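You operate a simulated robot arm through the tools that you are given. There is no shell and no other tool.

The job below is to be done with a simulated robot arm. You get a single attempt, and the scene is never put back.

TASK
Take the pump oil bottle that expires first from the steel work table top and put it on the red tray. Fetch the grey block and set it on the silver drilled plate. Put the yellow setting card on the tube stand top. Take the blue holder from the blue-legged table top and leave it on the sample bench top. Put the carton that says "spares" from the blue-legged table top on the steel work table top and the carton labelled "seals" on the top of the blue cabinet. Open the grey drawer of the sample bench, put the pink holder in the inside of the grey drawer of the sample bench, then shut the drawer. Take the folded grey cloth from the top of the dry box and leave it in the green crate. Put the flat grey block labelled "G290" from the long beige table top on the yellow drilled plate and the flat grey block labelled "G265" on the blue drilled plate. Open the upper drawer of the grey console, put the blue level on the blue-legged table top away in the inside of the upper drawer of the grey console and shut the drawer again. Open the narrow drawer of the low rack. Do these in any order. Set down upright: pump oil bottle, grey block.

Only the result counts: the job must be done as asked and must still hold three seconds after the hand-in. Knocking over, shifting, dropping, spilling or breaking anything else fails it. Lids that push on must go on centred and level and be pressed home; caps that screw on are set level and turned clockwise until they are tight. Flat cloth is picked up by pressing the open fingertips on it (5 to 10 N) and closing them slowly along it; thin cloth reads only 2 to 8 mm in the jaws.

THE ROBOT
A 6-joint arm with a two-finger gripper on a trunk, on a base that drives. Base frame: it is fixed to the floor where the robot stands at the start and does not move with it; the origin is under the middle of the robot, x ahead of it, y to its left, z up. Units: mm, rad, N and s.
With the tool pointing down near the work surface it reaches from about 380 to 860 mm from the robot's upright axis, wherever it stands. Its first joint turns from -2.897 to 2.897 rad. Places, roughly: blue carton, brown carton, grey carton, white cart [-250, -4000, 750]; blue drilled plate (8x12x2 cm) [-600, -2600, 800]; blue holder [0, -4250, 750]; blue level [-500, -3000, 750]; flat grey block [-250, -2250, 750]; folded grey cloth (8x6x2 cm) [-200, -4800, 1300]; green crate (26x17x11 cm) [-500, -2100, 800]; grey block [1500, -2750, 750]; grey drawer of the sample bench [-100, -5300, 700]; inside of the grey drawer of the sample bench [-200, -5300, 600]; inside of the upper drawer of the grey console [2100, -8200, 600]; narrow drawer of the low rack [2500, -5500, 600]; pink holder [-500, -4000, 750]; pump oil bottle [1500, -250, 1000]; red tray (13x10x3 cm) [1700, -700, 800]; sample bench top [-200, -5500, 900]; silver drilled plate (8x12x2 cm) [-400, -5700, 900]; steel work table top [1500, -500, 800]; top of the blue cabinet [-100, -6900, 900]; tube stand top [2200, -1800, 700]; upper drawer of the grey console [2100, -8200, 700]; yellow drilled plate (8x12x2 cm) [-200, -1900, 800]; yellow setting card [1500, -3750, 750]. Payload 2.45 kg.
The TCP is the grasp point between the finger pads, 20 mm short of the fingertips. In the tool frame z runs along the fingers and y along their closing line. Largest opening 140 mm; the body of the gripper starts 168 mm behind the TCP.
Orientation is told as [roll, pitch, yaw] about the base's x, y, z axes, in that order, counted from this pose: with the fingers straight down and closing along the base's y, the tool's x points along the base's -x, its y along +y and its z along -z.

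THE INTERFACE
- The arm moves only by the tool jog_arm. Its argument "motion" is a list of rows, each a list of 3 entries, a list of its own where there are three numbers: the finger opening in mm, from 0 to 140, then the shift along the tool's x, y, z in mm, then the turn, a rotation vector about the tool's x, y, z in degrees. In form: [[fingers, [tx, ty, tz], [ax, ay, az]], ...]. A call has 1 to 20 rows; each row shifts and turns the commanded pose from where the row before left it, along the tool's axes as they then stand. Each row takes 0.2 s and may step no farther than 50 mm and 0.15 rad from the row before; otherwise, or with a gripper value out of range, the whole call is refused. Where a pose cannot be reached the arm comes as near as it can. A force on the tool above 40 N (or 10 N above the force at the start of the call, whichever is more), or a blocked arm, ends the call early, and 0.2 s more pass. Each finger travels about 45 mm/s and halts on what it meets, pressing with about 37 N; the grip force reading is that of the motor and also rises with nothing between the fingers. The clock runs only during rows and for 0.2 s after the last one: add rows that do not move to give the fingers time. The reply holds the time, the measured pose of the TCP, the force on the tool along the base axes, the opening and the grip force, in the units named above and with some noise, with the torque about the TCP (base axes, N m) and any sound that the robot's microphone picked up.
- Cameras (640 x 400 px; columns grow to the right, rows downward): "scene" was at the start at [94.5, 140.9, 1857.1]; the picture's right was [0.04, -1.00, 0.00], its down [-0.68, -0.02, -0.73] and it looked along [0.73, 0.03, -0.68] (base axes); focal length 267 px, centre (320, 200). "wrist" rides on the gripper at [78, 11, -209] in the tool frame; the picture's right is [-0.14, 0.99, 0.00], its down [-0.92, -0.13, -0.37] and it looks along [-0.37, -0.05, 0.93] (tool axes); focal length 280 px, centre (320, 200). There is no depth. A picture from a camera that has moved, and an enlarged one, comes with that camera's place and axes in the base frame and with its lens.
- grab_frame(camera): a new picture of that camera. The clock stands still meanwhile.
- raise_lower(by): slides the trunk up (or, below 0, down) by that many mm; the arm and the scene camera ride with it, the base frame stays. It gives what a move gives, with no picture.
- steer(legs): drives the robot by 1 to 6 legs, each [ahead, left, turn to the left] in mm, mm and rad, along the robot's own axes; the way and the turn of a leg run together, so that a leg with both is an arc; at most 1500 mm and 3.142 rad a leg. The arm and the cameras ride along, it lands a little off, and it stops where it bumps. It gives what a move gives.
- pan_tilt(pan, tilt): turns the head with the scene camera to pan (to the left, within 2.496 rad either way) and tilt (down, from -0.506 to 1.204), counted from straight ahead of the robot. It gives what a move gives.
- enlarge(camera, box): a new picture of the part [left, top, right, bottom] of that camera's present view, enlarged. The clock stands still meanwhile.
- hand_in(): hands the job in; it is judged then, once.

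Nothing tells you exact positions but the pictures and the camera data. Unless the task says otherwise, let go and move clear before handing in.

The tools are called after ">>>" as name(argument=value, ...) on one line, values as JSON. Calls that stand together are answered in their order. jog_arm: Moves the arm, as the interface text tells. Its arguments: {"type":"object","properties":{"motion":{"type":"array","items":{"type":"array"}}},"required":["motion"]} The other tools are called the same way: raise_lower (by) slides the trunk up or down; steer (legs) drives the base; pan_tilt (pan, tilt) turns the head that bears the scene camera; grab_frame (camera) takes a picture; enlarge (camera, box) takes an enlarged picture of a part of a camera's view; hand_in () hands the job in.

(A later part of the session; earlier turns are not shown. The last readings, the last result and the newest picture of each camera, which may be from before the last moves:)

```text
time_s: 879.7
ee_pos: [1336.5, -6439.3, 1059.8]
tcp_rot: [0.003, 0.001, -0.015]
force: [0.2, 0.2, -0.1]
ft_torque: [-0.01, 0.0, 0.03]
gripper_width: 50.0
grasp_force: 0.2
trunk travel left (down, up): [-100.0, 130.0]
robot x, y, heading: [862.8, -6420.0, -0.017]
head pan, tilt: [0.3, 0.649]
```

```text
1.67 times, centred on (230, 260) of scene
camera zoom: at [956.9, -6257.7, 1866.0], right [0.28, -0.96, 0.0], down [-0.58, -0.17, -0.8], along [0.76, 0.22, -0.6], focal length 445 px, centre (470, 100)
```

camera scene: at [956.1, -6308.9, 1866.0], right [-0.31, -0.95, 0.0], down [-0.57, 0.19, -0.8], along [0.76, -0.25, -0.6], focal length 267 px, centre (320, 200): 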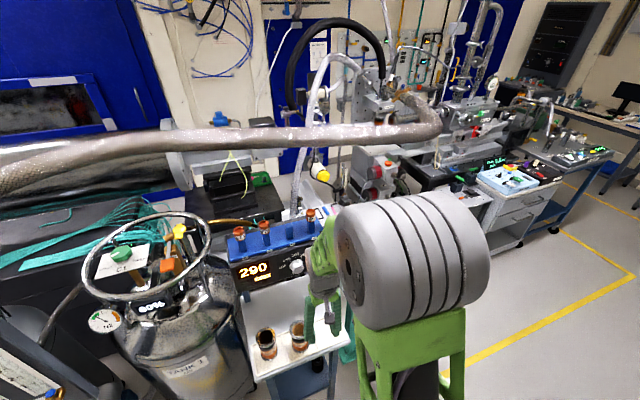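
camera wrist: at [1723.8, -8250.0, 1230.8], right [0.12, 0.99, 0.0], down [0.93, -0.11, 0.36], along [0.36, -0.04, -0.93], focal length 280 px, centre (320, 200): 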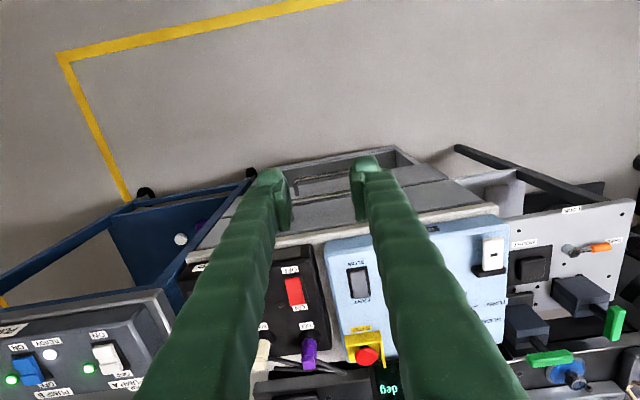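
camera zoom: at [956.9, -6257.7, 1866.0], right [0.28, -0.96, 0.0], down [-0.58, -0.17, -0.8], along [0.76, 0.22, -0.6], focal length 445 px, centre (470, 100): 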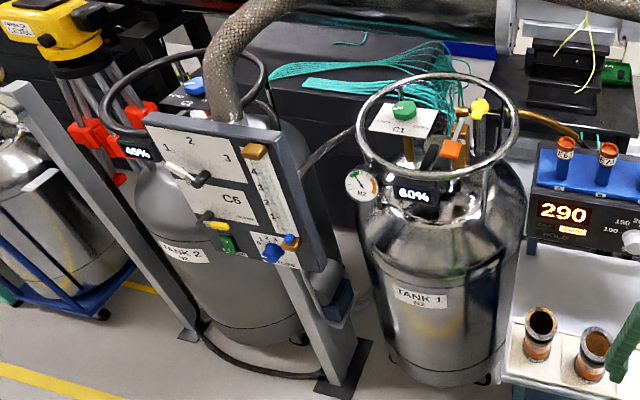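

The rack's near side is blocked by tanks; its drawers likely face the far aisle (x>2650). I'll drive around the far end of the beamline to look. First down the corridor.

>>> steer(legs=[[-180, 0, 0], [0, 0, -1.55], [1400, 0, 0], [1350, 0, 0]])

>>> pan_tilt(pan=1.2, tilt=0.5)

>>> grab_frame(camera="scene")

>>> pan_tilt(pan=0.4, tilt=0.5)

>>> grab_frame(camera="scene")

```text
time_s: 898.0
ee_pos: [658.7, -9651.7, 1062.1]
tcp_rot: [0.001, -0.001, -1.576]
force: [0.2, 0.1, -0.3]
ft_torque: [-0.01, 0.01, -0.01]
gripper_width: 50.2
grasp_force: 0.2
trunk travel left (down, up): [-100.0, 130.0]
robot x, y, heading: [671.8, -9175.0, -1.57]
head pan, tilt: [0.3, 0.649]
```

```text
time_s: 899.2
ee_pos: [659.5, -9652.4, 1061.1]
tcp_rot: [0.002, -0.001, -1.574]
force: [-0.3, 0.7, -1.2]
ft_torque: [0.02, 0.01, 0.02]
gripper_width: 49.7
grasp_force: 0.0
trunk travel left (down, up): [-100.0, 130.0]
robot x, y, heading: [674.4, -9170.9, -1.575]
head pan, tilt: [1.201, 0.499]
```

```text
taken
camera scene: at [899.3, -9220.2, 1879.4], right [-0.36, -0.93, 0.0], down [-0.45, 0.17, -0.88], along [0.82, -0.32, -0.48], focal length 267 px, centre (320, 200)
```

scene: 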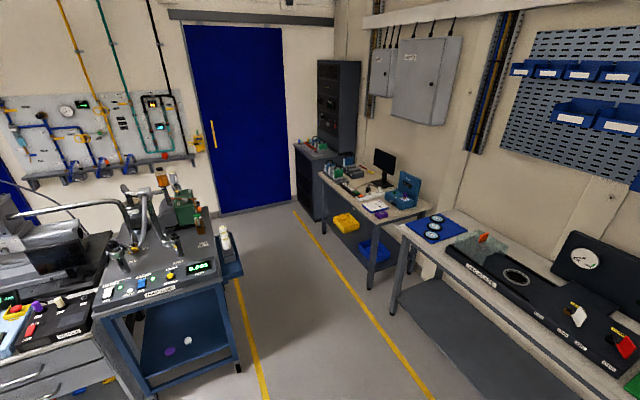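

```text
time_s: 900.3
ee_pos: [660.1, -9652.1, 1061.3]
tcp_rot: [0.001, -0.001, -1.573]
force: [-0.2, 1.1, -0.6]
ft_torque: [0.01, 0.0, 0.0]
gripper_width: 49.6
grasp_force: 0.1
trunk travel left (down, up): [-100.0, 130.0]
robot x, y, heading: [672.3, -9177.1, -1.57]
head pan, tilt: [0.4, 0.499]
```

```text
taken
camera scene: at [849.9, -9271.0, 1879.4], right [-0.92, -0.39, 0.0], down [-0.19, 0.44, -0.88], along [0.34, -0.81, -0.48], focal length 267 px, centre (320, 200)
```

scene: 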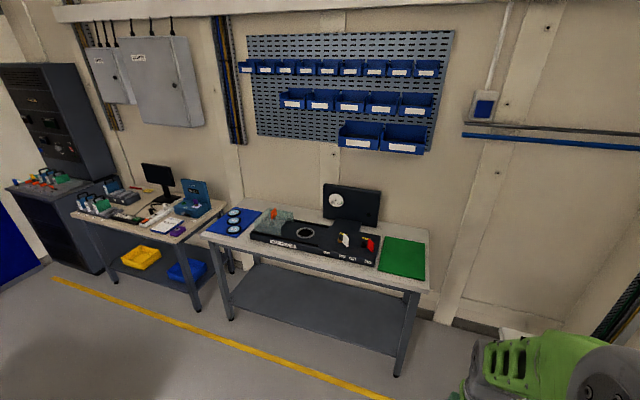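

The far end is open. I go around: ahead, turn left, and on toward the blue door.

>>> steer(legs=[[420, 0, 0], [0, 0, 1.57], [1500, 0, 0]])

>>> pan_tilt(pan=0.9, tilt=0.45)

>>> grab_frame(camera="scene")

>>> pan_tilt(pan=0.1, tilt=0.45)

>>> grab_frame(camera="scene")

```text
time_s: 904.7
ee_pos: [907.7, -10009.7, 1060.5]
tcp_rot: [0.0, -0.001, -1.033]
force: [-0.1, -0.2, -0.5]
ft_torque: [0.08, -0.05, 0.02]
gripper_width: 49.9
grasp_force: 0.1
trunk travel left (down, up): [-100.0, 130.0]
robot x, y, heading: [677.5, -9593.8, -1.031]
head pan, tilt: [0.4, 0.499]
stopped in leg 2: the robot was blocked; the commanded pose is now the measured one
```

```text
time_s: 905.6
ee_pos: [910.1, -10010.0, 1060.7]
tcp_rot: [0.001, -0.001, -1.033]
force: [-0.1, 0.6, -0.3]
ft_torque: [0.04, 0.0, -0.01]
gripper_width: 50.3
grasp_force: 0.0
trunk travel left (down, up): [-100.0, 130.0]
robot x, y, heading: [676.6, -9593.3, -1.032]
head pan, tilt: [0.901, 0.45]
```

```text
taken
camera scene: at [893.3, -9544.1, 1883.8], right [-0.13, -0.99, 0.0], down [-0.43, 0.06, -0.9], along [0.89, -0.12, -0.44], focal length 267 px, centre (320, 200)
```

scene: 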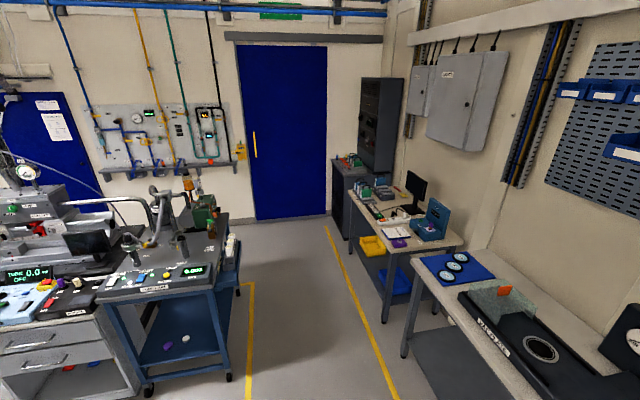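

```text
time_s: 906.7
ee_pos: [908.7, -10009.1, 1061.1]
tcp_rot: [-0.001, -0.001, -1.033]
force: [-0.7, 0.2, 0.0]
ft_torque: [0.0, 0.0, -0.01]
gripper_width: 50.0
grasp_force: 0.0
trunk travel left (down, up): [-100.0, 130.0]
robot x, y, heading: [674.8, -9595.2, -1.033]
head pan, tilt: [0.099, 0.45]
```

```text
taken
camera scene: at [856.9, -9605.8, 1883.8], right [-0.8, -0.6, 0.0], down [-0.26, 0.35, -0.9], along [0.54, -0.72, -0.44], focal length 267 px, centre (320, 200)
```

scene: 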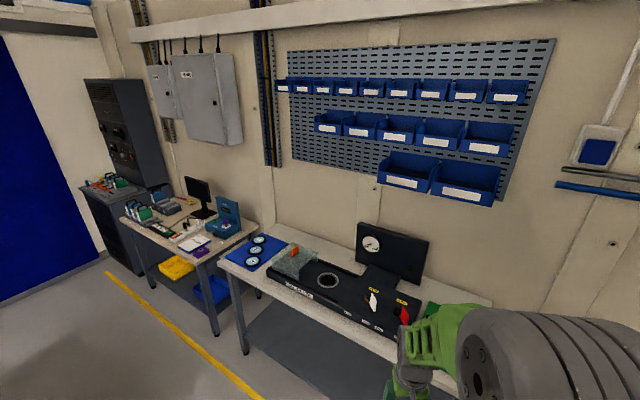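

The base bumped the end bench while turning. I back away and finish the turn with more room.

>>> steer(legs=[[-220, 0, 0], [0, 0, 1.035], [1300, 0, 0]])

>>> pan_tilt(pan=0.6, tilt=0.5)

>>> grab_frame(camera="scene")

>>> pan_tilt(pan=-0.9, tilt=0.6)

>>> grab_frame(camera="scene")

```text
time_s: 908.2
ee_pos: [900.0, -9866.0, 1061.3]
tcp_rot: [-0.001, 0.001, -1.033]
force: [0.6, 0.3, 0.1]
ft_torque: [0.09, 0.0, 0.04]
gripper_width: 49.9
grasp_force: 0.0
trunk travel left (down, up): [-100.0, 130.0]
robot x, y, heading: [665.7, -9451.9, -1.029]
head pan, tilt: [0.099, 0.45]
stopped in leg 1: the robot was blocked; the commanded pose is now the measured one
```

```text
time_s: 909.1
ee_pos: [899.8, -9864.9, 1062.6]
tcp_rot: [-0.001, -0.002, -1.032]
force: [0.5, 0.4, -0.1]
ft_torque: [-0.01, -0.01, 0.0]
gripper_width: 50.0
grasp_force: 0.0
trunk travel left (down, up): [-100.0, 130.0]
robot x, y, heading: [662.6, -9448.6, -1.031]
head pan, tilt: [0.6, 0.499]
```

```text
taken
camera scene: at [875.4, -9426.6, 1879.4], right [-0.42, -0.91, 0.0], down [-0.43, 0.2, -0.88], along [0.8, -0.37, -0.48], focal length 267 px, centre (320, 200)
```

scene: 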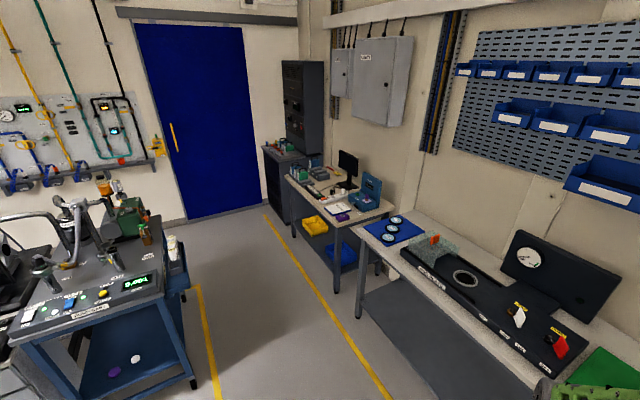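

```text
time_s: 910.7
ee_pos: [899.8, -9866.0, 1062.1]
tcp_rot: [0.001, -0.002, -1.031]
force: [-0.5, -0.1, 0.1]
ft_torque: [0.0, 0.02, 0.01]
gripper_width: 50.2
grasp_force: 0.1
trunk travel left (down, up): [-100.0, 130.0]
robot x, y, heading: [668.6, -9452.6, -1.029]
head pan, tilt: [-0.901, 0.6]
```

```text
taken
camera scene: at [761.7, -9471.5, 1870.3], right [-0.94, 0.35, 0.0], down [0.2, 0.53, -0.83], along [-0.29, -0.77, -0.56], focal length 267 px, centre (320, 200)
```

scene: 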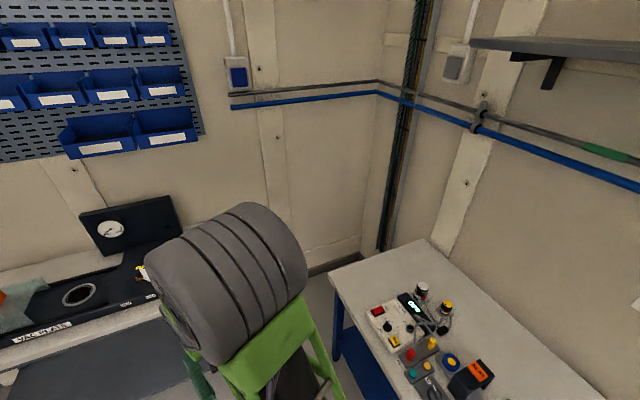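

The rear corner touched the table on the other side. I sidestep left (away from it) and then turn.

>>> steer(legs=[[0, 350, 0], [0, 0, 1.03]])

```text
time_s: 916.9
ee_pos: [1438.4, -9284.9, 1061.4]
tcp_rot: [0.0, -0.002, -0.002]
force: [0.6, 0.1, 0.3]
ft_torque: [0.02, -0.02, -0.03]
gripper_width: 49.9
grasp_force: 0.0
trunk travel left (down, up): [-100.0, 130.0]
robot x, y, heading: [964.5, -9272.8, 0.002]
head pan, tilt: [-0.901, 0.6]
```

>>> steer(legs=[[300, -230, 0], [1200, 0, 0]])

>>> pan_tilt(pan=1.2, tilt=0.5)

>>> grab_frame(camera="scene")

>>> pan_tilt(pan=0.3, tilt=0.5)

>>> grab_frame(camera="scene")

```text
time_s: 925.2
ee_pos: [2942.0, -9517.5, 1061.4]
tcp_rot: [-0.001, -0.002, 0.0]
force: [0.9, -0.5, -0.2]
ft_torque: [-0.01, 0.04, -0.02]
gripper_width: 50.2
grasp_force: 0.0
trunk travel left (down, up): [-100.0, 130.0]
robot x, y, heading: [2461.5, -9505.6, 0.002]
head pan, tilt: [-0.901, 0.6]
```

```text
time_s: 927.2
ee_pos: [2942.1, -9517.7, 1061.4]
tcp_rot: [0.0, -0.001, 0.0]
force: [0.2, 0.2, 0.0]
ft_torque: [-0.02, -0.01, 0.05]
gripper_width: 49.8
grasp_force: 0.0
trunk travel left (down, up): [-100.0, 130.0]
robot x, y, heading: [2461.9, -9503.3, 0.007]
head pan, tilt: [1.201, 0.499]
```

```text
taken
camera scene: at [2509.0, -9281.7, 1879.4], right [0.93, -0.36, 0.0], down [-0.17, -0.45, -0.88], along [0.32, 0.82, -0.48], focal length 267 px, centre (320, 200)
```

scene: 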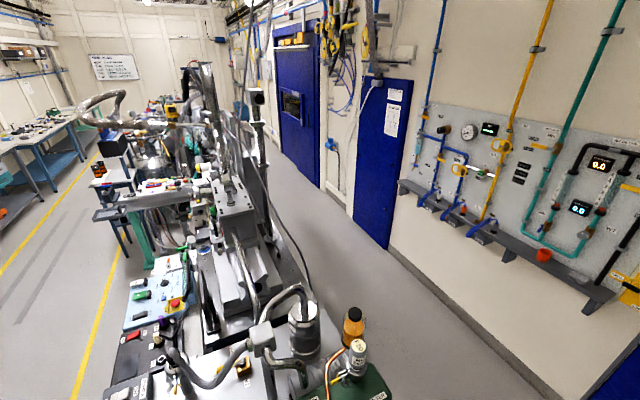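

```text
time_s: 928.4
ee_pos: [2941.9, -9516.5, 1062.0]
tcp_rot: [0.0, -0.002, 0.0]
force: [0.0, 0.3, -0.2]
ft_torque: [0.04, 0.01, 0.03]
gripper_width: 50.3
grasp_force: 0.0
trunk travel left (down, up): [-100.0, 130.0]
robot x, y, heading: [2465.7, -9503.0, 0.005]
head pan, tilt: [0.3, 0.499]
```

```text
taken
camera scene: at [2563.1, -9339.4, 1879.4], right [0.3, -0.95, 0.0], down [-0.46, -0.14, -0.88], along [0.84, 0.26, -0.48], focal length 267 px, centre (320, 200)
```

scene: 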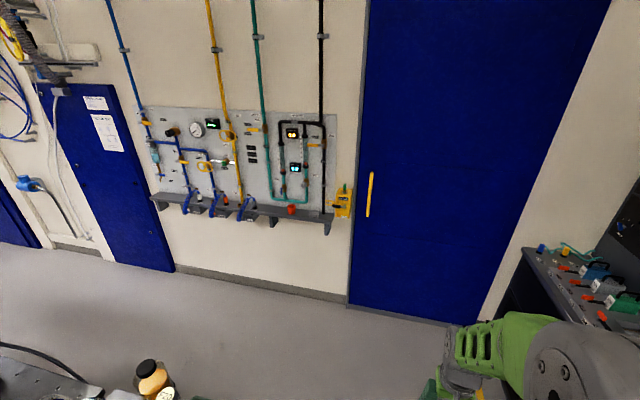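

There is a ~1.1 m aisle behind the beamline. I drive into it and along it to y≈-5500.

>>> steer(legs=[[740, 0, 0], [0, 0, 1.565], [0, -300, 0], [1300, 0, 0]])

>>> pan_tilt(pan=0.3, tilt=0.5)

>>> grab_frame(camera="scene")

```text
time_s: 945.2
ee_pos: [3562.3, -7731.1, 1061.1]
tcp_rot: [-0.001, -0.001, 1.542]
force: [0.4, -0.2, -0.2]
ft_torque: [0.01, 0.0, 0.01]
gripper_width: 50.0
grasp_force: 0.0
trunk travel left (down, up): [-100.0, 130.0]
robot x, y, heading: [3537.5, -8208.1, 1.544]
head pan, tilt: [0.3, 0.499]
```

```text
time_s: 945.8
ee_pos: [3563.4, -7731.0, 1062.2]
tcp_rot: [-0.001, -0.003, 1.543]
force: [0.2, 0.6, 0.4]
ft_torque: [0.0, 0.01, 0.03]
gripper_width: 50.0
grasp_force: 0.1
trunk travel left (down, up): [-100.0, 130.0]
robot x, y, heading: [3535.9, -8208.9, 1.546]
head pan, tilt: [0.3, 0.499]
```

```text
taken
camera scene: at [3374.6, -8107.7, 1879.4], right [0.96, 0.27, 0.0], down [0.13, -0.46, -0.88], along [-0.24, 0.85, -0.48], focal length 267 px, centre (320, 200)
```

scene: 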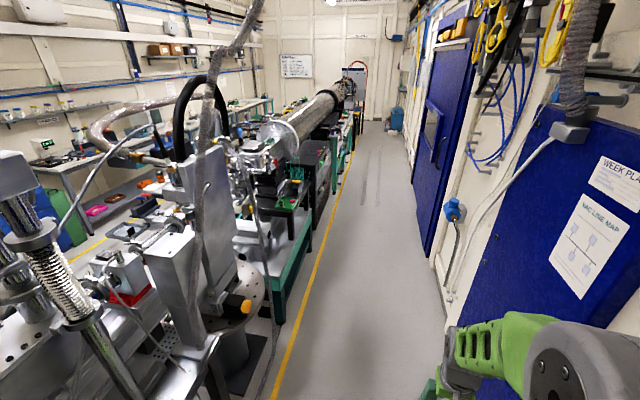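

The aisle is clear. I continue to y≈-5500.

>>> steer(legs=[[1350, 40, 0.025], [1300, 0, 0]])

>>> pan_tilt(pan=1.4, tilt=0.7)

>>> grab_frame(camera="scene")

```text
time_s: 958.8
ee_pos: [3548.9, -5062.1, 1060.9]
tcp_rot: [0.001, -0.001, 1.553]
force: [-0.8, -0.2, -0.9]
ft_torque: [-0.06, -0.03, -0.03]
gripper_width: 50.0
grasp_force: 0.0
trunk travel left (down, up): [-100.0, 130.0]
robot x, y, heading: [3530.7, -5539.4, 1.55]
head pan, tilt: [0.3, 0.499]
```

```text
time_s: 960.1
ee_pos: [3550.6, -5063.2, 1061.9]
tcp_rot: [0.001, -0.001, 1.553]
force: [0.4, -0.3, -0.9]
ft_torque: [0.01, 0.01, -0.02]
gripper_width: 50.2
grasp_force: 0.0
trunk travel left (down, up): [-100.0, 130.0]
robot x, y, heading: [3527.2, -5541.1, 1.558]
head pan, tilt: [1.4, 0.7]
```

```text
taken
camera scene: at [3308.1, -5513.9, 1861.7], right [0.19, 0.98, 0.0], down [0.63, -0.12, -0.77], along [-0.75, 0.14, -0.64], focal length 267 px, centre (320, 200)
```

scene: 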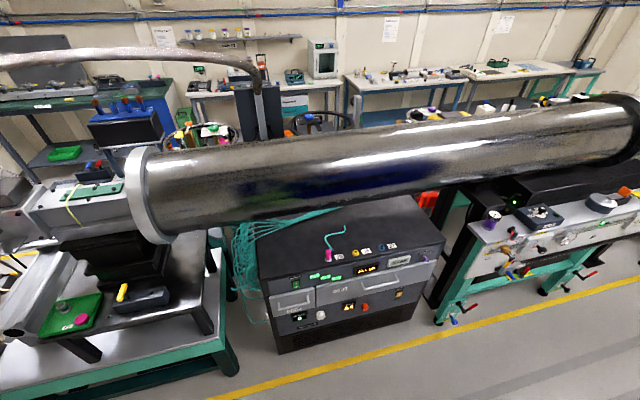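

Found it: the low rack's front with drawers faces this aisle. Zoom in.

>>> enlarge(camera="scene", box=[240, 210, 460, 360])

```text
2.67 times, centred on (350, 285) of scene
camera zoom: at [3308.1, -5513.9, 1861.7], right [0.19, 0.98, 0.0], down [0.63, -0.12, -0.77], along [-0.75, 0.14, -0.64], focal length 712 px, centre (240, -27)
```

zoom: 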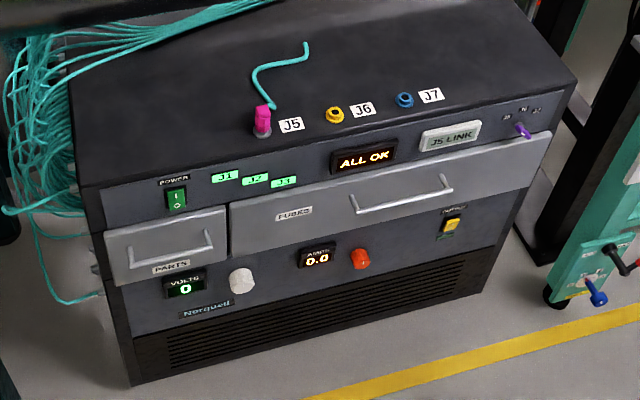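

The narrow drawer is "PARTS", handle bar ≈[2620, -5516, 600]. I turn to face it, lower the trunk, extend, pitch and roll the gripper.

>>> steer(legs=[[0, 0, 1.583], [100, 0, 0]])

>>> raise_lower(by=-85)

>>> grab_frame(camera="wrist")

```text
time_s: 962.1
ee_pos: [3371.9, -5093.3, 1061.0]
tcp_rot: [0.0, 0.0, 1.929]
force: [-0.3, 0.1, 0.2]
ft_torque: [-0.04, 0.01, -0.02]
gripper_width: 50.1
grasp_force: 0.1
trunk travel left (down, up): [-100.0, 130.0]
robot x, y, heading: [3522.6, -5548.3, 1.93]
head pan, tilt: [1.4, 0.7]
stopped in leg 1: the robot was blocked; the commanded pose is now the measured one
```

```text
time_s: 963.3
ee_pos: [3370.6, -5093.7, 976.5]
tcp_rot: [-0.001, -0.002, 1.927]
force: [0.6, 1.0, -0.2]
ft_torque: [-0.02, 0.0, -0.05]
gripper_width: 50.1
grasp_force: 0.0
trunk travel left (down, up): [-15.0, 215.0]
robot x, y, heading: [3525.5, -5543.7, 1.929]
head pan, tilt: [1.4, 0.7]
```

```text
taken
camera wrist: at [3386.9, -5170.1, 1185.6], right [-0.98, -0.22, 0.0], down [-0.2, 0.91, 0.37], along [-0.08, 0.36, -0.93], focal length 280 px, centre (320, 200)
```

wrist: 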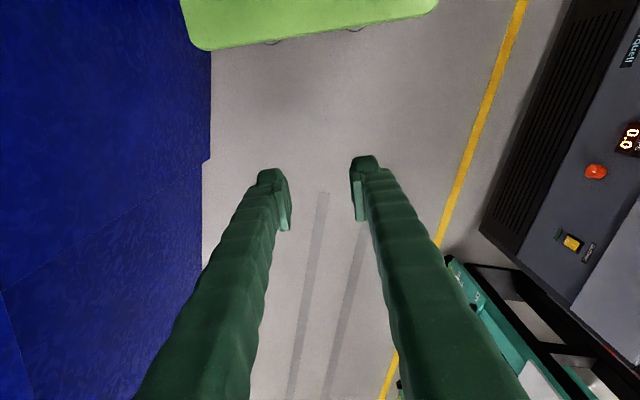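

The base corner met the blue enclosure. I sidestep left toward the rack and finish the turn.

>>> steer(legs=[[0, 180, 0], [0, 0, 1.21]])

>>> grab_frame(camera="wrist")

```text
time_s: 968.5
ee_pos: [2878.8, -5590.7, 975.7]
tcp_rot: [0.001, -0.001, 3.129]
force: [0.0, 0.2, 0.0]
ft_torque: [-0.03, -0.02, -0.02]
gripper_width: 50.2
grasp_force: 0.1
trunk travel left (down, up): [-15.0, 215.0]
robot x, y, heading: [3355.0, -5606.4, 3.13]
head pan, tilt: [1.4, 0.7]
```

```text
taken
camera wrist: at [2956.9, -5601.6, 1185.4], right [-0.15, -0.99, 0.0], down [-0.92, 0.14, 0.37], along [-0.37, 0.05, -0.93], focal length 280 px, centre (320, 200)
```

wrist: 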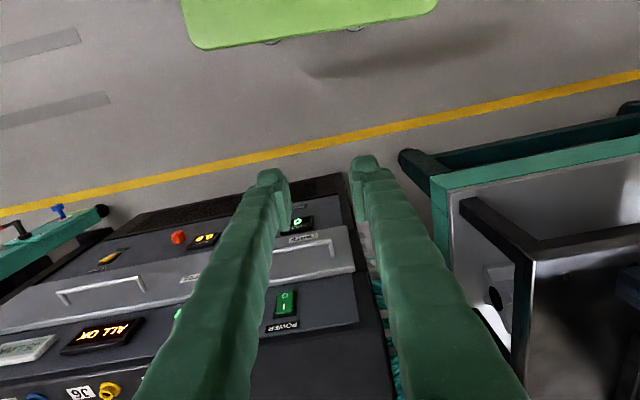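

>>> steer(legs=[[-55, -85, 0.01]])

>>> jog_arm(motion=[[36, [-40, 0, 0], [0, 0, 0]], [36, [-40, 0, 0], [0, 0, 0]], [36, [-40, 0, 0], [0, 0, 0]], [36, [-40, 0, 0], [0, 0, 0]], [36, [-40, 0, 0], [0, 0, 0]], [36, [0, 0, 0], [0, -8, 0]], [36, [0, 0, 0], [0, -8, 0]], [36, [0, 0, 0], [0, -8, 0]], [36, [0, 0, 0], [0, -8, 0]], [36, [0, 0, 0], [0, -8, 0]], [36, [0, 0, 0], [0, -8, 0]], [36, [0, 0, 0], [0, -8, 0]], [36, [0, 0, 0], [0, -8, 0]], [36, [0, 0, 0], [0, -8, 0]], [36, [0, 0, 0], [0, 0, 0]]])

>>> jog_arm(motion=[[36, [0, 0, 0], [0, 0, 8]], [36, [0, 0, 0], [0, 0, 8]], [36, [0, 0, 0], [0, 0, 8]], [36, [0, 0, 0], [0, 0, 8]], [36, [0, 0, 0], [0, 0, 8]], [36, [0, 0, 0], [0, 0, 8]], [36, [0, 0, 0], [0, 0, 8]], [36, [0, 0, 0], [0, 0, 8]], [36, [0, 0, 0], [0, 0, 8]], [36, [0, 0, 0], [0, 0, 8]], [36, [0, 0, 0], [0, 0, 8]], [36, [0, 0, 0], [0, 0, 2]], [36, [0, 0, 0], [0, 0, 0]]])

>>> grab_frame(camera="wrist")

```text
time_s: 969.9
ee_pos: [2934.2, -5511.0, 976.1]
tcp_rot: [0.0, -0.002, 3.139]
force: [0.1, 0.0, -1.1]
ft_torque: [-0.08, -0.02, -0.02]
gripper_width: 49.9
grasp_force: 0.1
trunk travel left (down, up): [-15.0, 215.0]
robot x, y, heading: [3412.2, -5526.6, -3.143]
head pan, tilt: [1.4, 0.7]
```

```text
time_s: 973.1
ee_pos: [2734.2, -5505.9, 976.0]
tcp_rot: [0.001, -1.259, 3.139]
force: [-0.2, -0.6, 0.1]
ft_torque: [0.0, 0.01, 0.02]
gripper_width: 35.9
grasp_force: 0.0
out of reach, approached as far as the arm can: row 9
trunk travel left (down, up): [-15.0, 215.0]
robot x, y, heading: [3410.3, -5523.5, -3.14]
head pan, tilt: [1.4, 0.7]
```

```text
time_s: 975.9
ee_pos: [2733.8, -5507.1, 975.7]
tcp_rot: [1.259, 0.002, 1.569]
force: [0.3, -1.0, -0.7]
ft_torque: [-0.03, 0.0, 0.02]
gripper_width: 35.7
grasp_force: 0.1
trunk travel left (down, up): [-15.0, 215.0]
robot x, y, heading: [3412.6, -5522.3, -3.138]
head pan, tilt: [1.4, 0.7]
```

```text
taken
camera wrist: at [2928.6, -5583.9, 1051.4], right [-0.3, 0.14, 0.94], down [0.39, 0.92, -0.01], along [-0.87, 0.37, -0.33], focal length 280 px, centre (320, 200)
```

wrist: 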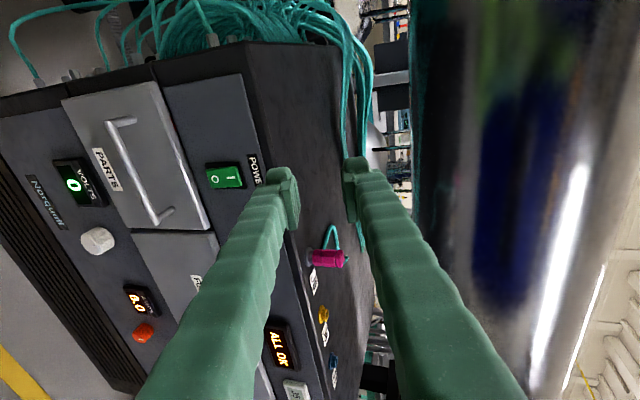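

Three views agree: the PARTS bar is at about [2689, -5519, 727]. I descend in front of it.

>>> jog_arm(motion=[[36, [2, -37.2, 4.8], [0, 0, 0]], [36, [2, -37.2, 4.8], [0, 0, 0]], [36, [2, -37.2, 4.8], [0, 0, 0]], [36, [2, -37.2, 4.8], [0, 0, 0]], [36, [2, -37.2, 4.8], [0, 0, 0]], [36, [2, -37.2, 4.8], [0, 0, 0]], [36, [0, 0, 0], [0, 0, 0]]])

>>> grab_frame(camera="wrist")

```text
time_s: 977.5
ee_pos: [2776.8, -5517.5, 754.3]
tcp_rot: [1.258, 0.0, 1.57]
force: [0.2, -0.3, -0.5]
ft_torque: [0.03, -0.01, 0.04]
gripper_width: 35.9
grasp_force: 0.1
trunk travel left (down, up): [-15.0, 215.0]
robot x, y, heading: [3411.6, -5520.1, -3.142]
head pan, tilt: [1.4, 0.7]
```

```text
taken
camera wrist: at [2971.3, -5595.6, 829.0], right [-0.3, 0.14, 0.94], down [0.39, 0.92, -0.01], along [-0.87, 0.37, -0.33], focal length 280 px, centre (320, 200)
```

wrist: 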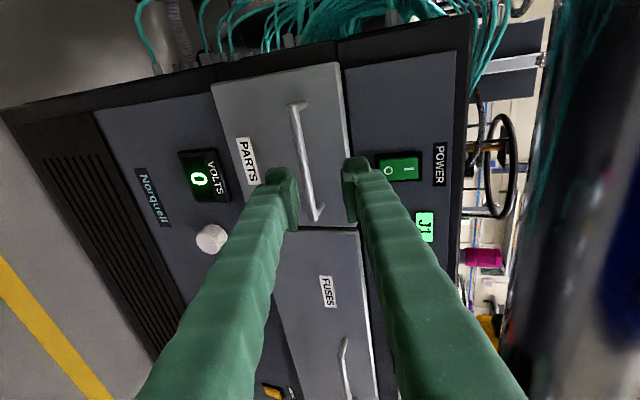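

>>> jog_arm(motion=[[36, [30, -6, 0], [0, 0, 0]], [36, [0, 0, 25], [0, 0, 0]], [36, [0, 0, 25], [0, 0, 0]], [36, [0, 0, 0], [0, 0, 0]]])

>>> grab_frame(camera="wrist")

```text
time_s: 978.5
ee_pos: [2729.2, -5547.9, 733.5]
tcp_rot: [1.258, 0.001, 1.568]
force: [0.3, -0.5, -0.2]
ft_torque: [0.01, 0.0, 0.01]
gripper_width: 36.1
grasp_force: 0.1
trunk travel left (down, up): [-15.0, 215.0]
robot x, y, heading: [3410.8, -5525.2, -3.141]
head pan, tilt: [1.4, 0.7]
```

```text
taken
camera wrist: at [2924.6, -5625.8, 808.4], right [-0.3, 0.14, 0.94], down [0.39, 0.92, -0.01], along [-0.87, 0.37, -0.33], focal length 280 px, centre (320, 200)
```

wrist: 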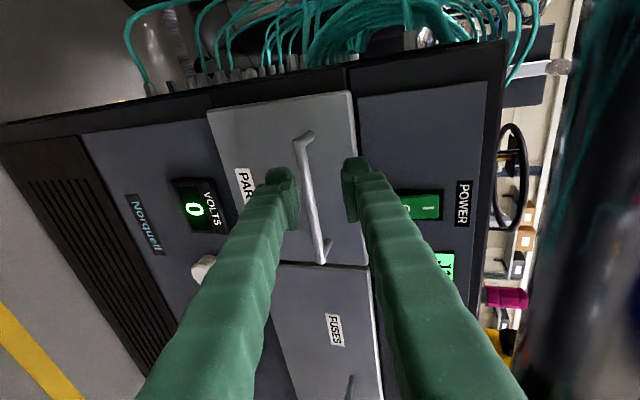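

>>> jog_arm(motion=[[36, [0, -4, 18], [0, 0, 0]], [36, [0, 0, 0], [0, 0, 0]]])

>>> grab_frame(camera="wrist")

```text
time_s: 979.1
ee_pos: [2714.1, -5548.2, 724.6]
tcp_rot: [1.258, 0.001, 1.571]
force: [-0.7, 0.2, -0.2]
ft_torque: [0.0, 0.01, -0.04]
gripper_width: 35.9
grasp_force: 0.1
trunk travel left (down, up): [-15.0, 215.0]
robot x, y, heading: [3410.3, -5524.0, -3.142]
head pan, tilt: [1.4, 0.7]
```

```text
taken
camera wrist: at [2908.6, -5626.0, 799.3], right [-0.3, 0.14, 0.94], down [0.39, 0.92, -0.01], along [-0.87, 0.37, -0.33], focal length 280 px, centre (320, 200)
```

wrist: 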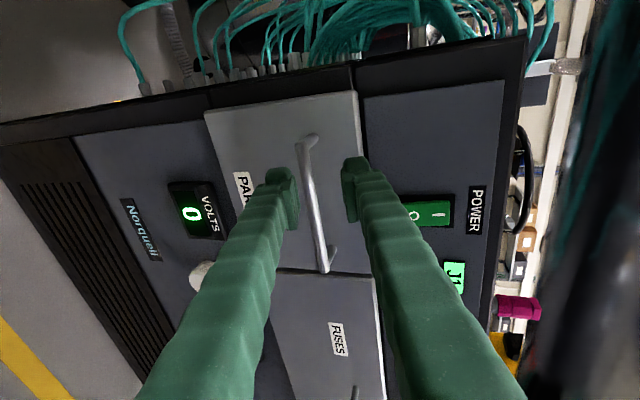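

>>> jog_arm(motion=[[36, [0, -2, 10], [0, 0, 0]], [36, [0, 0, 8], [0, 0, 0]], [36, [0, 0, 0], [0, 0, 0]]])

>>> grab_frame(camera="wrist")

```text
time_s: 979.9
ee_pos: [2697.0, -5547.5, 717.0]
tcp_rot: [1.257, 0.0, 1.569]
force: [-0.4, 0.0, -0.2]
ft_torque: [0.0, 0.01, 0.0]
gripper_width: 35.8
grasp_force: 0.0
trunk travel left (down, up): [-15.0, 215.0]
robot x, y, heading: [3411.4, -5525.4, -3.14]
head pan, tilt: [1.4, 0.7]
```

```text
taken
camera wrist: at [2892.0, -5626.0, 791.8], right [-0.3, 0.14, 0.94], down [0.39, 0.92, -0.01], along [-0.87, 0.37, -0.33], focal length 280 px, centre (320, 200)
```

wrist: 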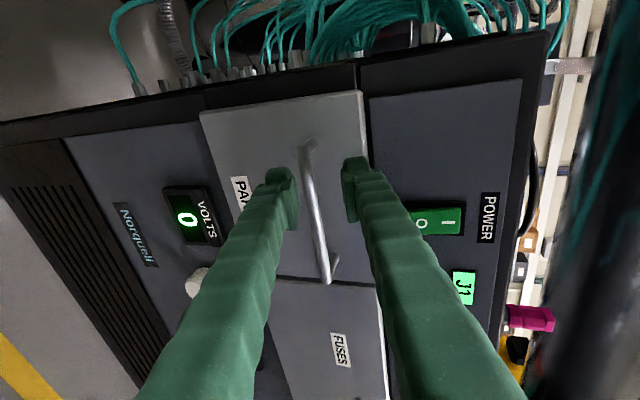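

Triangulating with two wrist views: the bar is ~32 mm ahead and 6 mm lower. I advance accordingly and close.

>>> jog_arm(motion=[[36, [-10, -5, 12], [0, 0, 0]], [36, [0, 0, 10], [0, 0, 0]], [36, [0, 0, 0], [0, 0, 0]], [20, [0, 0, 0], [0, 0, 0]], [8, [0, 0, 0], [0, 0, 0]], [0, [0, 0, 0], [0, 0, 0]], [0, [0, 0, 0], [0, 0, 0]]])

>>> grab_frame(camera="wrist")

```text
time_s: 981.5
ee_pos: [2679.2, -5537.8, 702.1]
tcp_rot: [1.25, 0.0, 1.568]
force: [1.2, -0.1, -27.2]
ft_torque: [0.48, -0.12, 0.12]
gripper_width: 10.1
grasp_force: 36.7
trunk travel left (down, up): [-15.0, 215.0]
robot x, y, heading: [3407.1, -5523.8, -3.141]
head pan, tilt: [1.4, 0.7]
```

```text
taken
camera wrist: at [2873.3, -5615.9, 778.2], right [-0.31, 0.14, 0.94], down [0.39, 0.92, 0.0], along [-0.87, 0.37, -0.34], focal length 280 px, centre (320, 200)
```

wrist: 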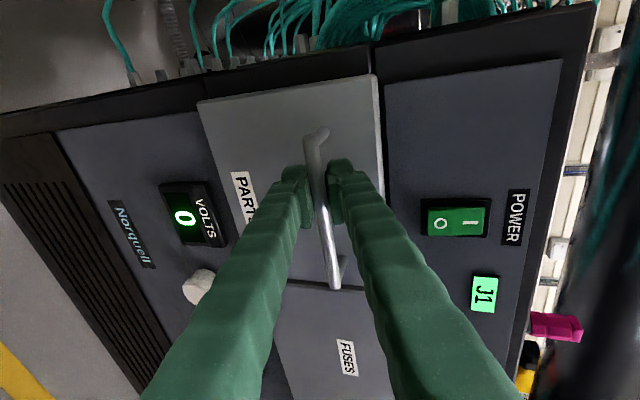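

Gripped the bar. Pull gently.

>>> jog_arm(motion=[[0, [0, -3, -4.8], [0, 0, 0]], [0, [0, -3.1, -9.5], [0, 0, 0]], [0, [0, -4.6, -14.3], [0, 0, 0]], [0, [0, -4.6, -14.3], [0, 0, 0]], [0, [0, 0, 0], [0, 0, 0]]])

>>> grab_frame(camera="wrist")

```text
time_s: 982.7
ee_pos: [2723.3, -5534.5, 702.5]
tcp_rot: [1.251, 0.001, 1.567]
force: [-1.6, 14.8, -27.4]
ft_torque: [0.6, -0.11, -0.17]
gripper_width: 10.0
grasp_force: 37.3
trunk travel left (down, up): [-15.0, 215.0]
robot x, y, heading: [3413.1, -5522.3, 3.147]
head pan, tilt: [1.4, 0.7]
```

```text
taken
camera wrist: at [2917.6, -5613.9, 777.8], right [-0.31, 0.14, 0.94], down [0.39, 0.92, -0.01], along [-0.86, 0.37, -0.34], focal length 280 px, centre (320, 200)
```

wrist: 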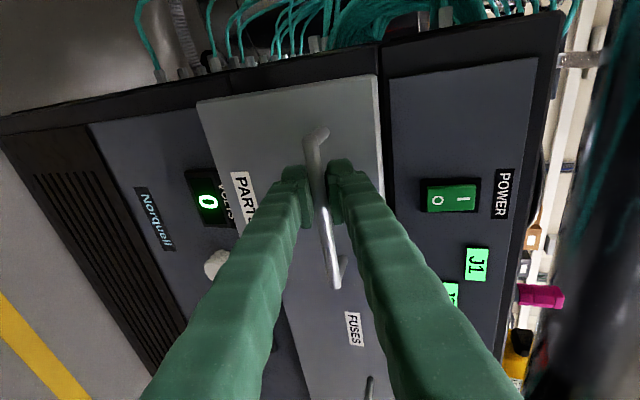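

>>> jog_arm(motion=[[0, [-4, -8, -18.4], [0, 0, 0]], [0, [-2, -6.1, -19], [0, 0, 0]], [0, [-2, -6.1, -19], [0, 0, 0]], [0, [-2, -6.1, -19], [0, 0, 0]], [0, [0, 0, 0], [0, 0, 0]]])

>>> steer(legs=[[-90, 0, 0]])

>>> grab_frame(camera="wrist")

>>> pan_tilt(pan=0.0, tilt=0.8)

>>> grab_frame(camera="scene")

```text
time_s: 983.9
ee_pos: [2803.5, -5529.7, 701.8]
tcp_rot: [1.258, 0.002, 1.573]
force: [-1.2, -10.0, -13.7]
ft_torque: [0.56, -0.04, 0.44]
gripper_width: 9.6
grasp_force: 36.4
trunk travel left (down, up): [-15.0, 215.0]
robot x, y, heading: [3410.5, -5522.6, -3.136]
head pan, tilt: [1.4, 0.7]
```

```text
time_s: 985.0
ee_pos: [2892.5, -5524.5, 702.1]
tcp_rot: [1.256, -0.001, 1.562]
force: [-0.2, 21.9, -12.3]
ft_torque: [0.23, -0.06, -0.41]
gripper_width: 9.4
grasp_force: 37.2
trunk travel left (down, up): [-15.0, 215.0]
robot x, y, heading: [3500.9, -5523.8, 3.144]
head pan, tilt: [1.4, 0.7]
```

```text
taken
camera wrist: at [3086.5, -5603.5, 776.4], right [-0.3, 0.14, 0.94], down [0.4, 0.92, -0.01], along [-0.87, 0.37, -0.33], focal length 280 px, centre (320, 200)
```

wrist: 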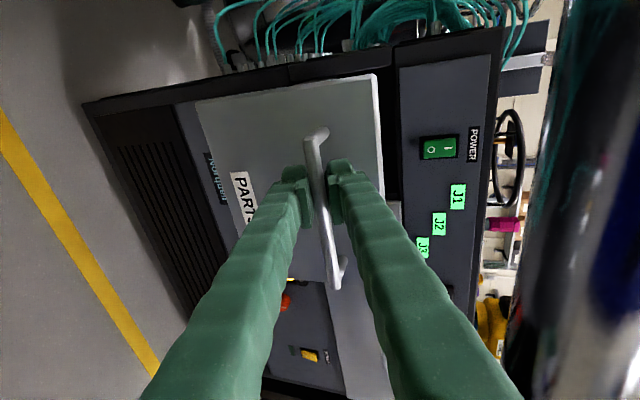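

```text
time_s: 986.6
ee_pos: [2893.1, -5523.6, 701.2]
tcp_rot: [1.257, -0.001, 1.564]
force: [0.2, 7.5, -7.4]
ft_torque: [0.03, -0.05, 0.0]
gripper_width: 9.2
grasp_force: 36.8
trunk travel left (down, up): [-15.0, 215.0]
robot x, y, heading: [3502.1, -5523.3, 3.137]
head pan, tilt: [0.0, 0.799]
```

```text
taken
camera scene: at [3411.8, -5664.9, 1768.4], right [0.0, 1.0, 0.0], down [0.72, 0.0, -0.7], along [-0.7, 0.0, -0.72], focal length 267 px, centre (320, 200)
```

scene: 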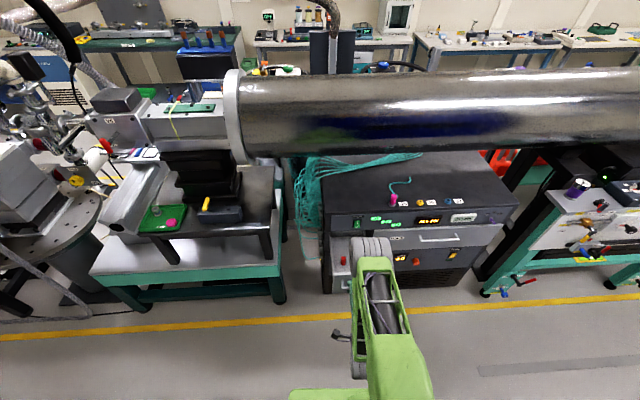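

The narrow drawer is open ~210 mm. I pull a little more with the base to find its full travel.

>>> steer(legs=[[-40, 0, 0]])

>>> enlarge(camera="scene", box=[290, 180, 490, 330])

>>> grab_frame(camera="wrist")

```text
time_s: 987.4
ee_pos: [2900.3, -5524.3, 701.0]
tcp_rot: [1.256, -0.005, 1.56]
force: [0.8, 2.1, 3.0]
ft_torque: [0.16, 0.02, -0.01]
gripper_width: 8.9
grasp_force: 36.5
trunk travel left (down, up): [-15.0, 215.0]
robot x, y, heading: [3511.8, -5524.7, -3.14]
head pan, tilt: [0.0, 0.799]
stopped in leg 1: the robot was blocked; the commanded pose is now the measured one
```

```text
2.67 times, centred on (390, 255) of scene
camera zoom: at [3420.4, -5666.9, 1768.4], right [0.0, 1.0, 0.0], down [0.72, 0.0, -0.7], along [-0.7, 0.0, -0.72], focal length 712 px, centre (133, 53)
```

zoom: 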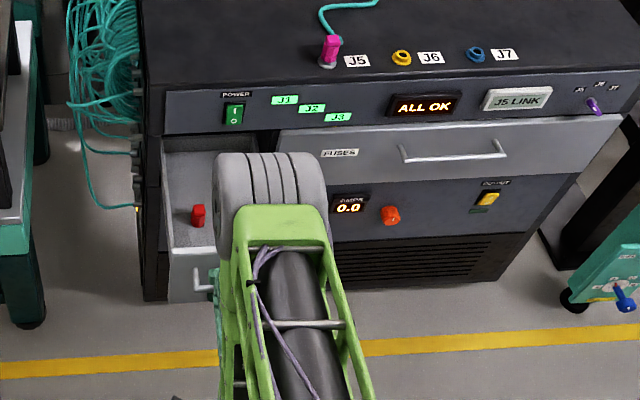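

```text
taken
camera wrist: at [3094.2, -5604.9, 776.0], right [-0.31, 0.14, 0.94], down [0.4, 0.92, 0.0], along [-0.86, 0.38, -0.33], focal length 280 px, centre (320, 200)
```

wrist: 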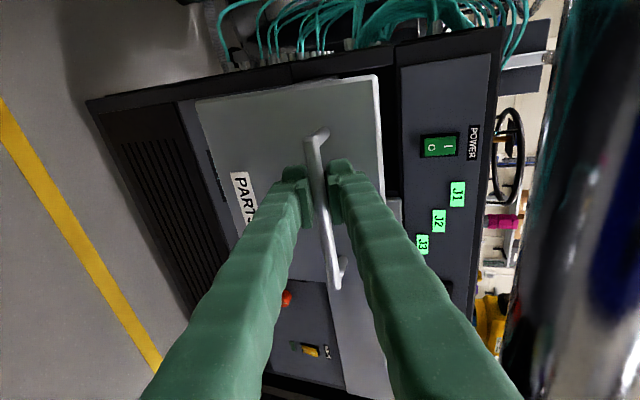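

Drawer fully open (~220 mm). I release the bar, back off and raise.

>>> jog_arm(motion=[[20, [0, 0, 0], [0, 0, 0]], [36, [0, 0, 0], [0, 0, 0]], [40, [0, 0, 0], [0, 0, 0]], [40, [0, 0, -15], [0, 0, 0]], [40, [0, 0, -15], [0, 0, 0]], [40, [0, 0, -10], [0, 0, 0]], [40, [0, 0, 0], [0, 0, 0]]])

>>> grab_frame(camera="wrist")

```text
time_s: 989.0
ee_pos: [2938.1, -5524.1, 716.3]
tcp_rot: [1.254, -0.006, 1.558]
force: [0.1, -0.3, -0.9]
ft_torque: [-0.01, -0.04, 0.01]
gripper_width: 40.1
grasp_force: 0.1
trunk travel left (down, up): [-15.0, 215.0]
robot x, y, heading: [3510.7, -5527.1, -3.139]
head pan, tilt: [0.0, 0.799]
```

```text
taken
camera wrist: at [3132.1, -5605.1, 788.5], right [-0.31, 0.14, 0.94], down [0.4, 0.92, 0.0], along [-0.86, 0.38, -0.34], focal length 280 px, centre (320, 200)
```

wrist: 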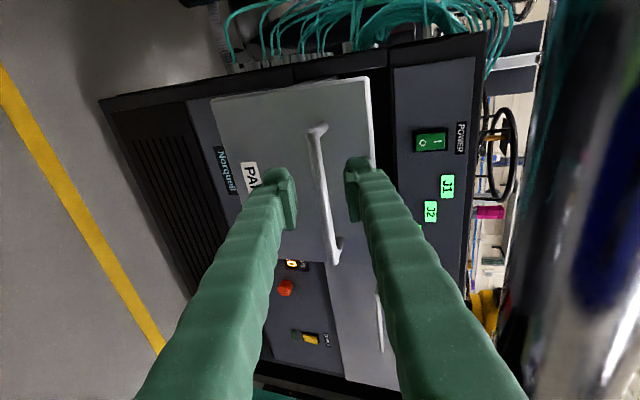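

>>> jog_arm(motion=[[40, [0, 35.4, -11.4], [0, 0, 0]], [40, [0, 35.4, -11.4], [0, 0, 0]], [40, [0, 35.4, -11.4], [0, 0, 0]], [40, [0, 35.4, -11.4], [0, 0, 0]], [40, [0, 35.4, -11.4], [0, 0, 0]], [40, [0, 35.4, -11.4], [0, 0, 0]], [40, [0, 35.4, -11.4], [0, 0, 0]], [40, [0, 0, 0], [0, 0, 0]]])

>>> raise_lower(by=85)

>>> jog_arm(motion=[[40, [0, 0, 0], [0, 0, -8]], [40, [0, 0, 0], [0, 0, -8]], [40, [0, 0, 0], [0, 0, -8]], [40, [0, 0, 0], [0, 0, -8]], [40, [0, 0, 0], [0, 0, -8]], [40, [0, 0, 0], [0, 0, -8]], [40, [0, 0, 0], [0, 0, -8]], [40, [0, 0, 0], [0, 0, -8]], [40, [0, 0, 0], [0, 0, -8]], [40, [0, 0, 0], [0, 0, -8]], [40, [0, 0, 0], [0, 0, -8]], [40, [0, 0, 0], [0, 0, -2]], [40, [0, 0, 0], [0, 0, 0]]])

>>> jog_arm(motion=[[40, [0, 0, 0], [0, 8, 0]], [40, [0, 0, 0], [0, 8, 0]], [40, [0, 0, 0], [0, 8, 0]], [40, [0, 0, 0], [0, 8, 0]], [40, [0, 0, 0], [0, 8, 0]], [40, [0, 0, 0], [0, 8, 0]], [40, [0, 0, 0], [0, 8, 0]], [40, [0, 0, 0], [0, 8, 0]], [40, [0, 0, 0], [0, 7.9, 0]], [40, [0, 0, 0], [0, 0, 0]]])

>>> grab_frame(camera="wrist")

```text
time_s: 990.8
ee_pos: [2884.4, -5527.5, 926.9]
tcp_rot: [1.255, -0.006, 1.559]
force: [0.0, -0.2, 0.1]
ft_torque: [0.01, 0.0, 0.01]
gripper_width: 40.0
grasp_force: 0.2
out of reach, approached as far as the arm can: row 5, 6, 7
trunk travel left (down, up): [-15.0, 215.0]
robot x, y, heading: [3509.6, -5526.0, -3.141]
head pan, tilt: [0.0, 0.799]
```

```text
time_s: 992.0
ee_pos: [2884.5, -5528.9, 1010.1]
tcp_rot: [1.256, -0.007, 1.56]
force: [-0.3, 0.0, -0.2]
ft_torque: [-0.01, 0.01, -0.02]
gripper_width: 40.1
grasp_force: 0.0
trunk travel left (down, up): [-100.0, 130.0]
robot x, y, heading: [3508.6, -5524.6, -3.139]
head pan, tilt: [0.0, 0.799]
```

```text
time_s: 994.8
ee_pos: [2884.4, -5528.2, 1010.3]
tcp_rot: [-0.022, -1.255, -3.133]
force: [-0.8, 0.2, 0.8]
ft_torque: [0.02, 0.01, -0.01]
gripper_width: 40.2
grasp_force: 0.1
trunk travel left (down, up): [-100.0, 130.0]
robot x, y, heading: [3508.3, -5523.6, -3.136]
head pan, tilt: [0.0, 0.799]
```

```text
time_s: 997.0
ee_pos: [2878.6, -5528.7, 1008.8]
tcp_rot: [-0.004, 0.003, 3.129]
force: [-0.1, 0.6, 0.1]
ft_torque: [0.01, 0.03, -0.03]
gripper_width: 40.4
grasp_force: 0.1
out of reach, approached as far as the arm can: row 1, 6
trunk travel left (down, up): [-100.0, 130.0]
robot x, y, heading: [3505.8, -5524.2, -3.141]
head pan, tilt: [0.0, 0.799]
```

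```text
taken
camera wrist: at [2955.0, -5540.6, 1217.0], right [-0.15, -0.99, -0.01], down [-0.92, 0.14, 0.37], along [-0.36, 0.06, -0.93], focal length 280 px, centre (320, 200)
```

wrist: 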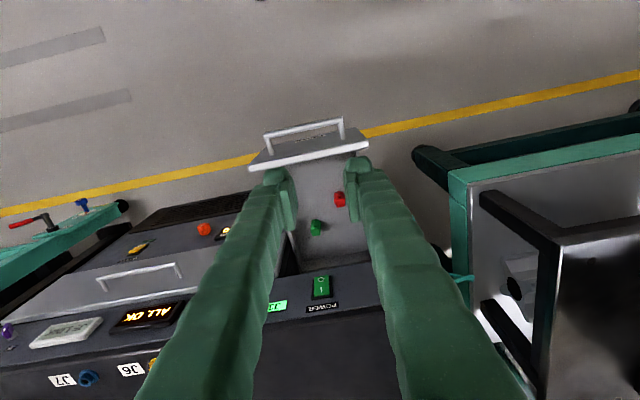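

The narrow drawer is open. Last item: the SEALS carton. I retract, turn and drive back out of the aisle.

>>> jog_arm(motion=[[50, [40, 0, -15], [0, 0, 0]], [50, [40, 0, -15], [0, 0, 0]], [50, [40, 0, -15], [0, 0, 0]], [50, [30, 0, 0], [0, 0, 0]], [50, [0, 0, 0], [0, 0, 0]]])

>>> steer(legs=[[110, 0, 0], [0, 0, 1.57], [1400, 0, 0]])

```text
time_s: 998.2
ee_pos: [3028.6, -5529.7, 1053.2]
tcp_rot: [-0.004, 0.002, 3.128]
force: [-1.3, 0.4, 0.7]
ft_torque: [0.04, -0.03, 0.0]
gripper_width: 49.7
grasp_force: 0.1
trunk travel left (down, up): [-100.0, 130.0]
robot x, y, heading: [3509.9, -5522.8, -3.136]
head pan, tilt: [0.0, 0.799]
```

```text
time_s: 1009.7
ee_pos: [3389.0, -7390.3, 1053.3]
tcp_rot: [-0.005, -0.001, -1.593]
force: [0.6, 0.9, -0.5]
ft_torque: [0.01, 0.0, 0.02]
gripper_width: 50.2
grasp_force: 0.1
trunk travel left (down, up): [-100.0, 130.0]
robot x, y, heading: [3389.8, -6907.9, -1.581]
head pan, tilt: [0.0, 0.799]
```

>>> steer(legs=[[1300, 0, 0], [1250, 0, 0], [0, 0, -1.56]])

```text
time_s: 1026.0
ee_pos: [2897.2, -9463.7, 1053.3]
tcp_rot: [-0.007, -0.001, 3.111]
force: [0.6, 0.3, -0.3]
ft_torque: [-0.01, -0.01, 0.02]
gripper_width: 50.0
grasp_force: 0.0
trunk travel left (down, up): [-100.0, 130.0]
robot x, y, heading: [3375.2, -9465.3, 3.123]
head pan, tilt: [0.0, 0.799]
```

>>> steer(legs=[[1300, 60, 0.018], [1100, 0, 0]])

>>> pan_tilt(pan=-0.8, tilt=0.6)

>>> grab_frame(camera="scene")

```text
time_s: 1037.7
ee_pos: [504.2, -9521.9, 1052.6]
tcp_rot: [-0.006, 0.001, 3.129]
force: [0.3, -0.3, 0.9]
ft_torque: [-0.01, 0.0, 0.0]
gripper_width: 50.0
grasp_force: 0.0
trunk travel left (down, up): [-100.0, 130.0]
robot x, y, heading: [983.6, -9515.6, -3.136]
head pan, tilt: [0.0, 0.799]
```

```text
time_s: 1038.9
ee_pos: [504.0, -9521.6, 1053.1]
tcp_rot: [-0.006, 0.0, 3.129]
force: [-0.4, 0.5, 0.7]
ft_torque: [-0.02, 0.0, 0.02]
gripper_width: 50.0
grasp_force: 0.0
trunk travel left (down, up): [-100.0, 130.0]
robot x, y, heading: [987.3, -9518.1, -3.134]
head pan, tilt: [-0.799, 0.6]
```

```text
taken
camera scene: at [915.7, -9595.5, 1870.3], right [0.71, 0.7, 0.0], down [0.4, -0.4, -0.82], along [-0.58, 0.59, -0.57], focal length 267 px, centre (320, 200)
```

scene: 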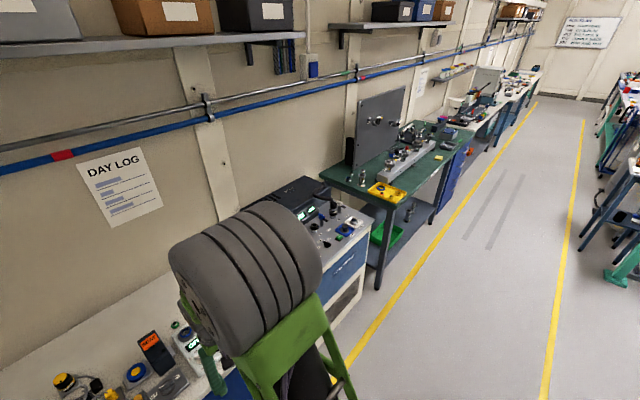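

>>> steer(legs=[[0, 0, -1.577], [1400, 330, 0], [1400, 20, 0], [1400, 0, 0]])

```text
time_s: 1062.9
ee_pos: [541.1, -4857.6, 1053.3]
tcp_rot: [-0.004, 0.0, 1.575]
force: [-0.3, -0.6, -0.2]
ft_torque: [-0.02, -0.03, 0.0]
gripper_width: 49.7
grasp_force: 0.0
trunk travel left (down, up): [-100.0, 130.0]
robot x, y, heading: [554.7, -5338.8, 1.595]
head pan, tilt: [-0.799, 0.6]
```

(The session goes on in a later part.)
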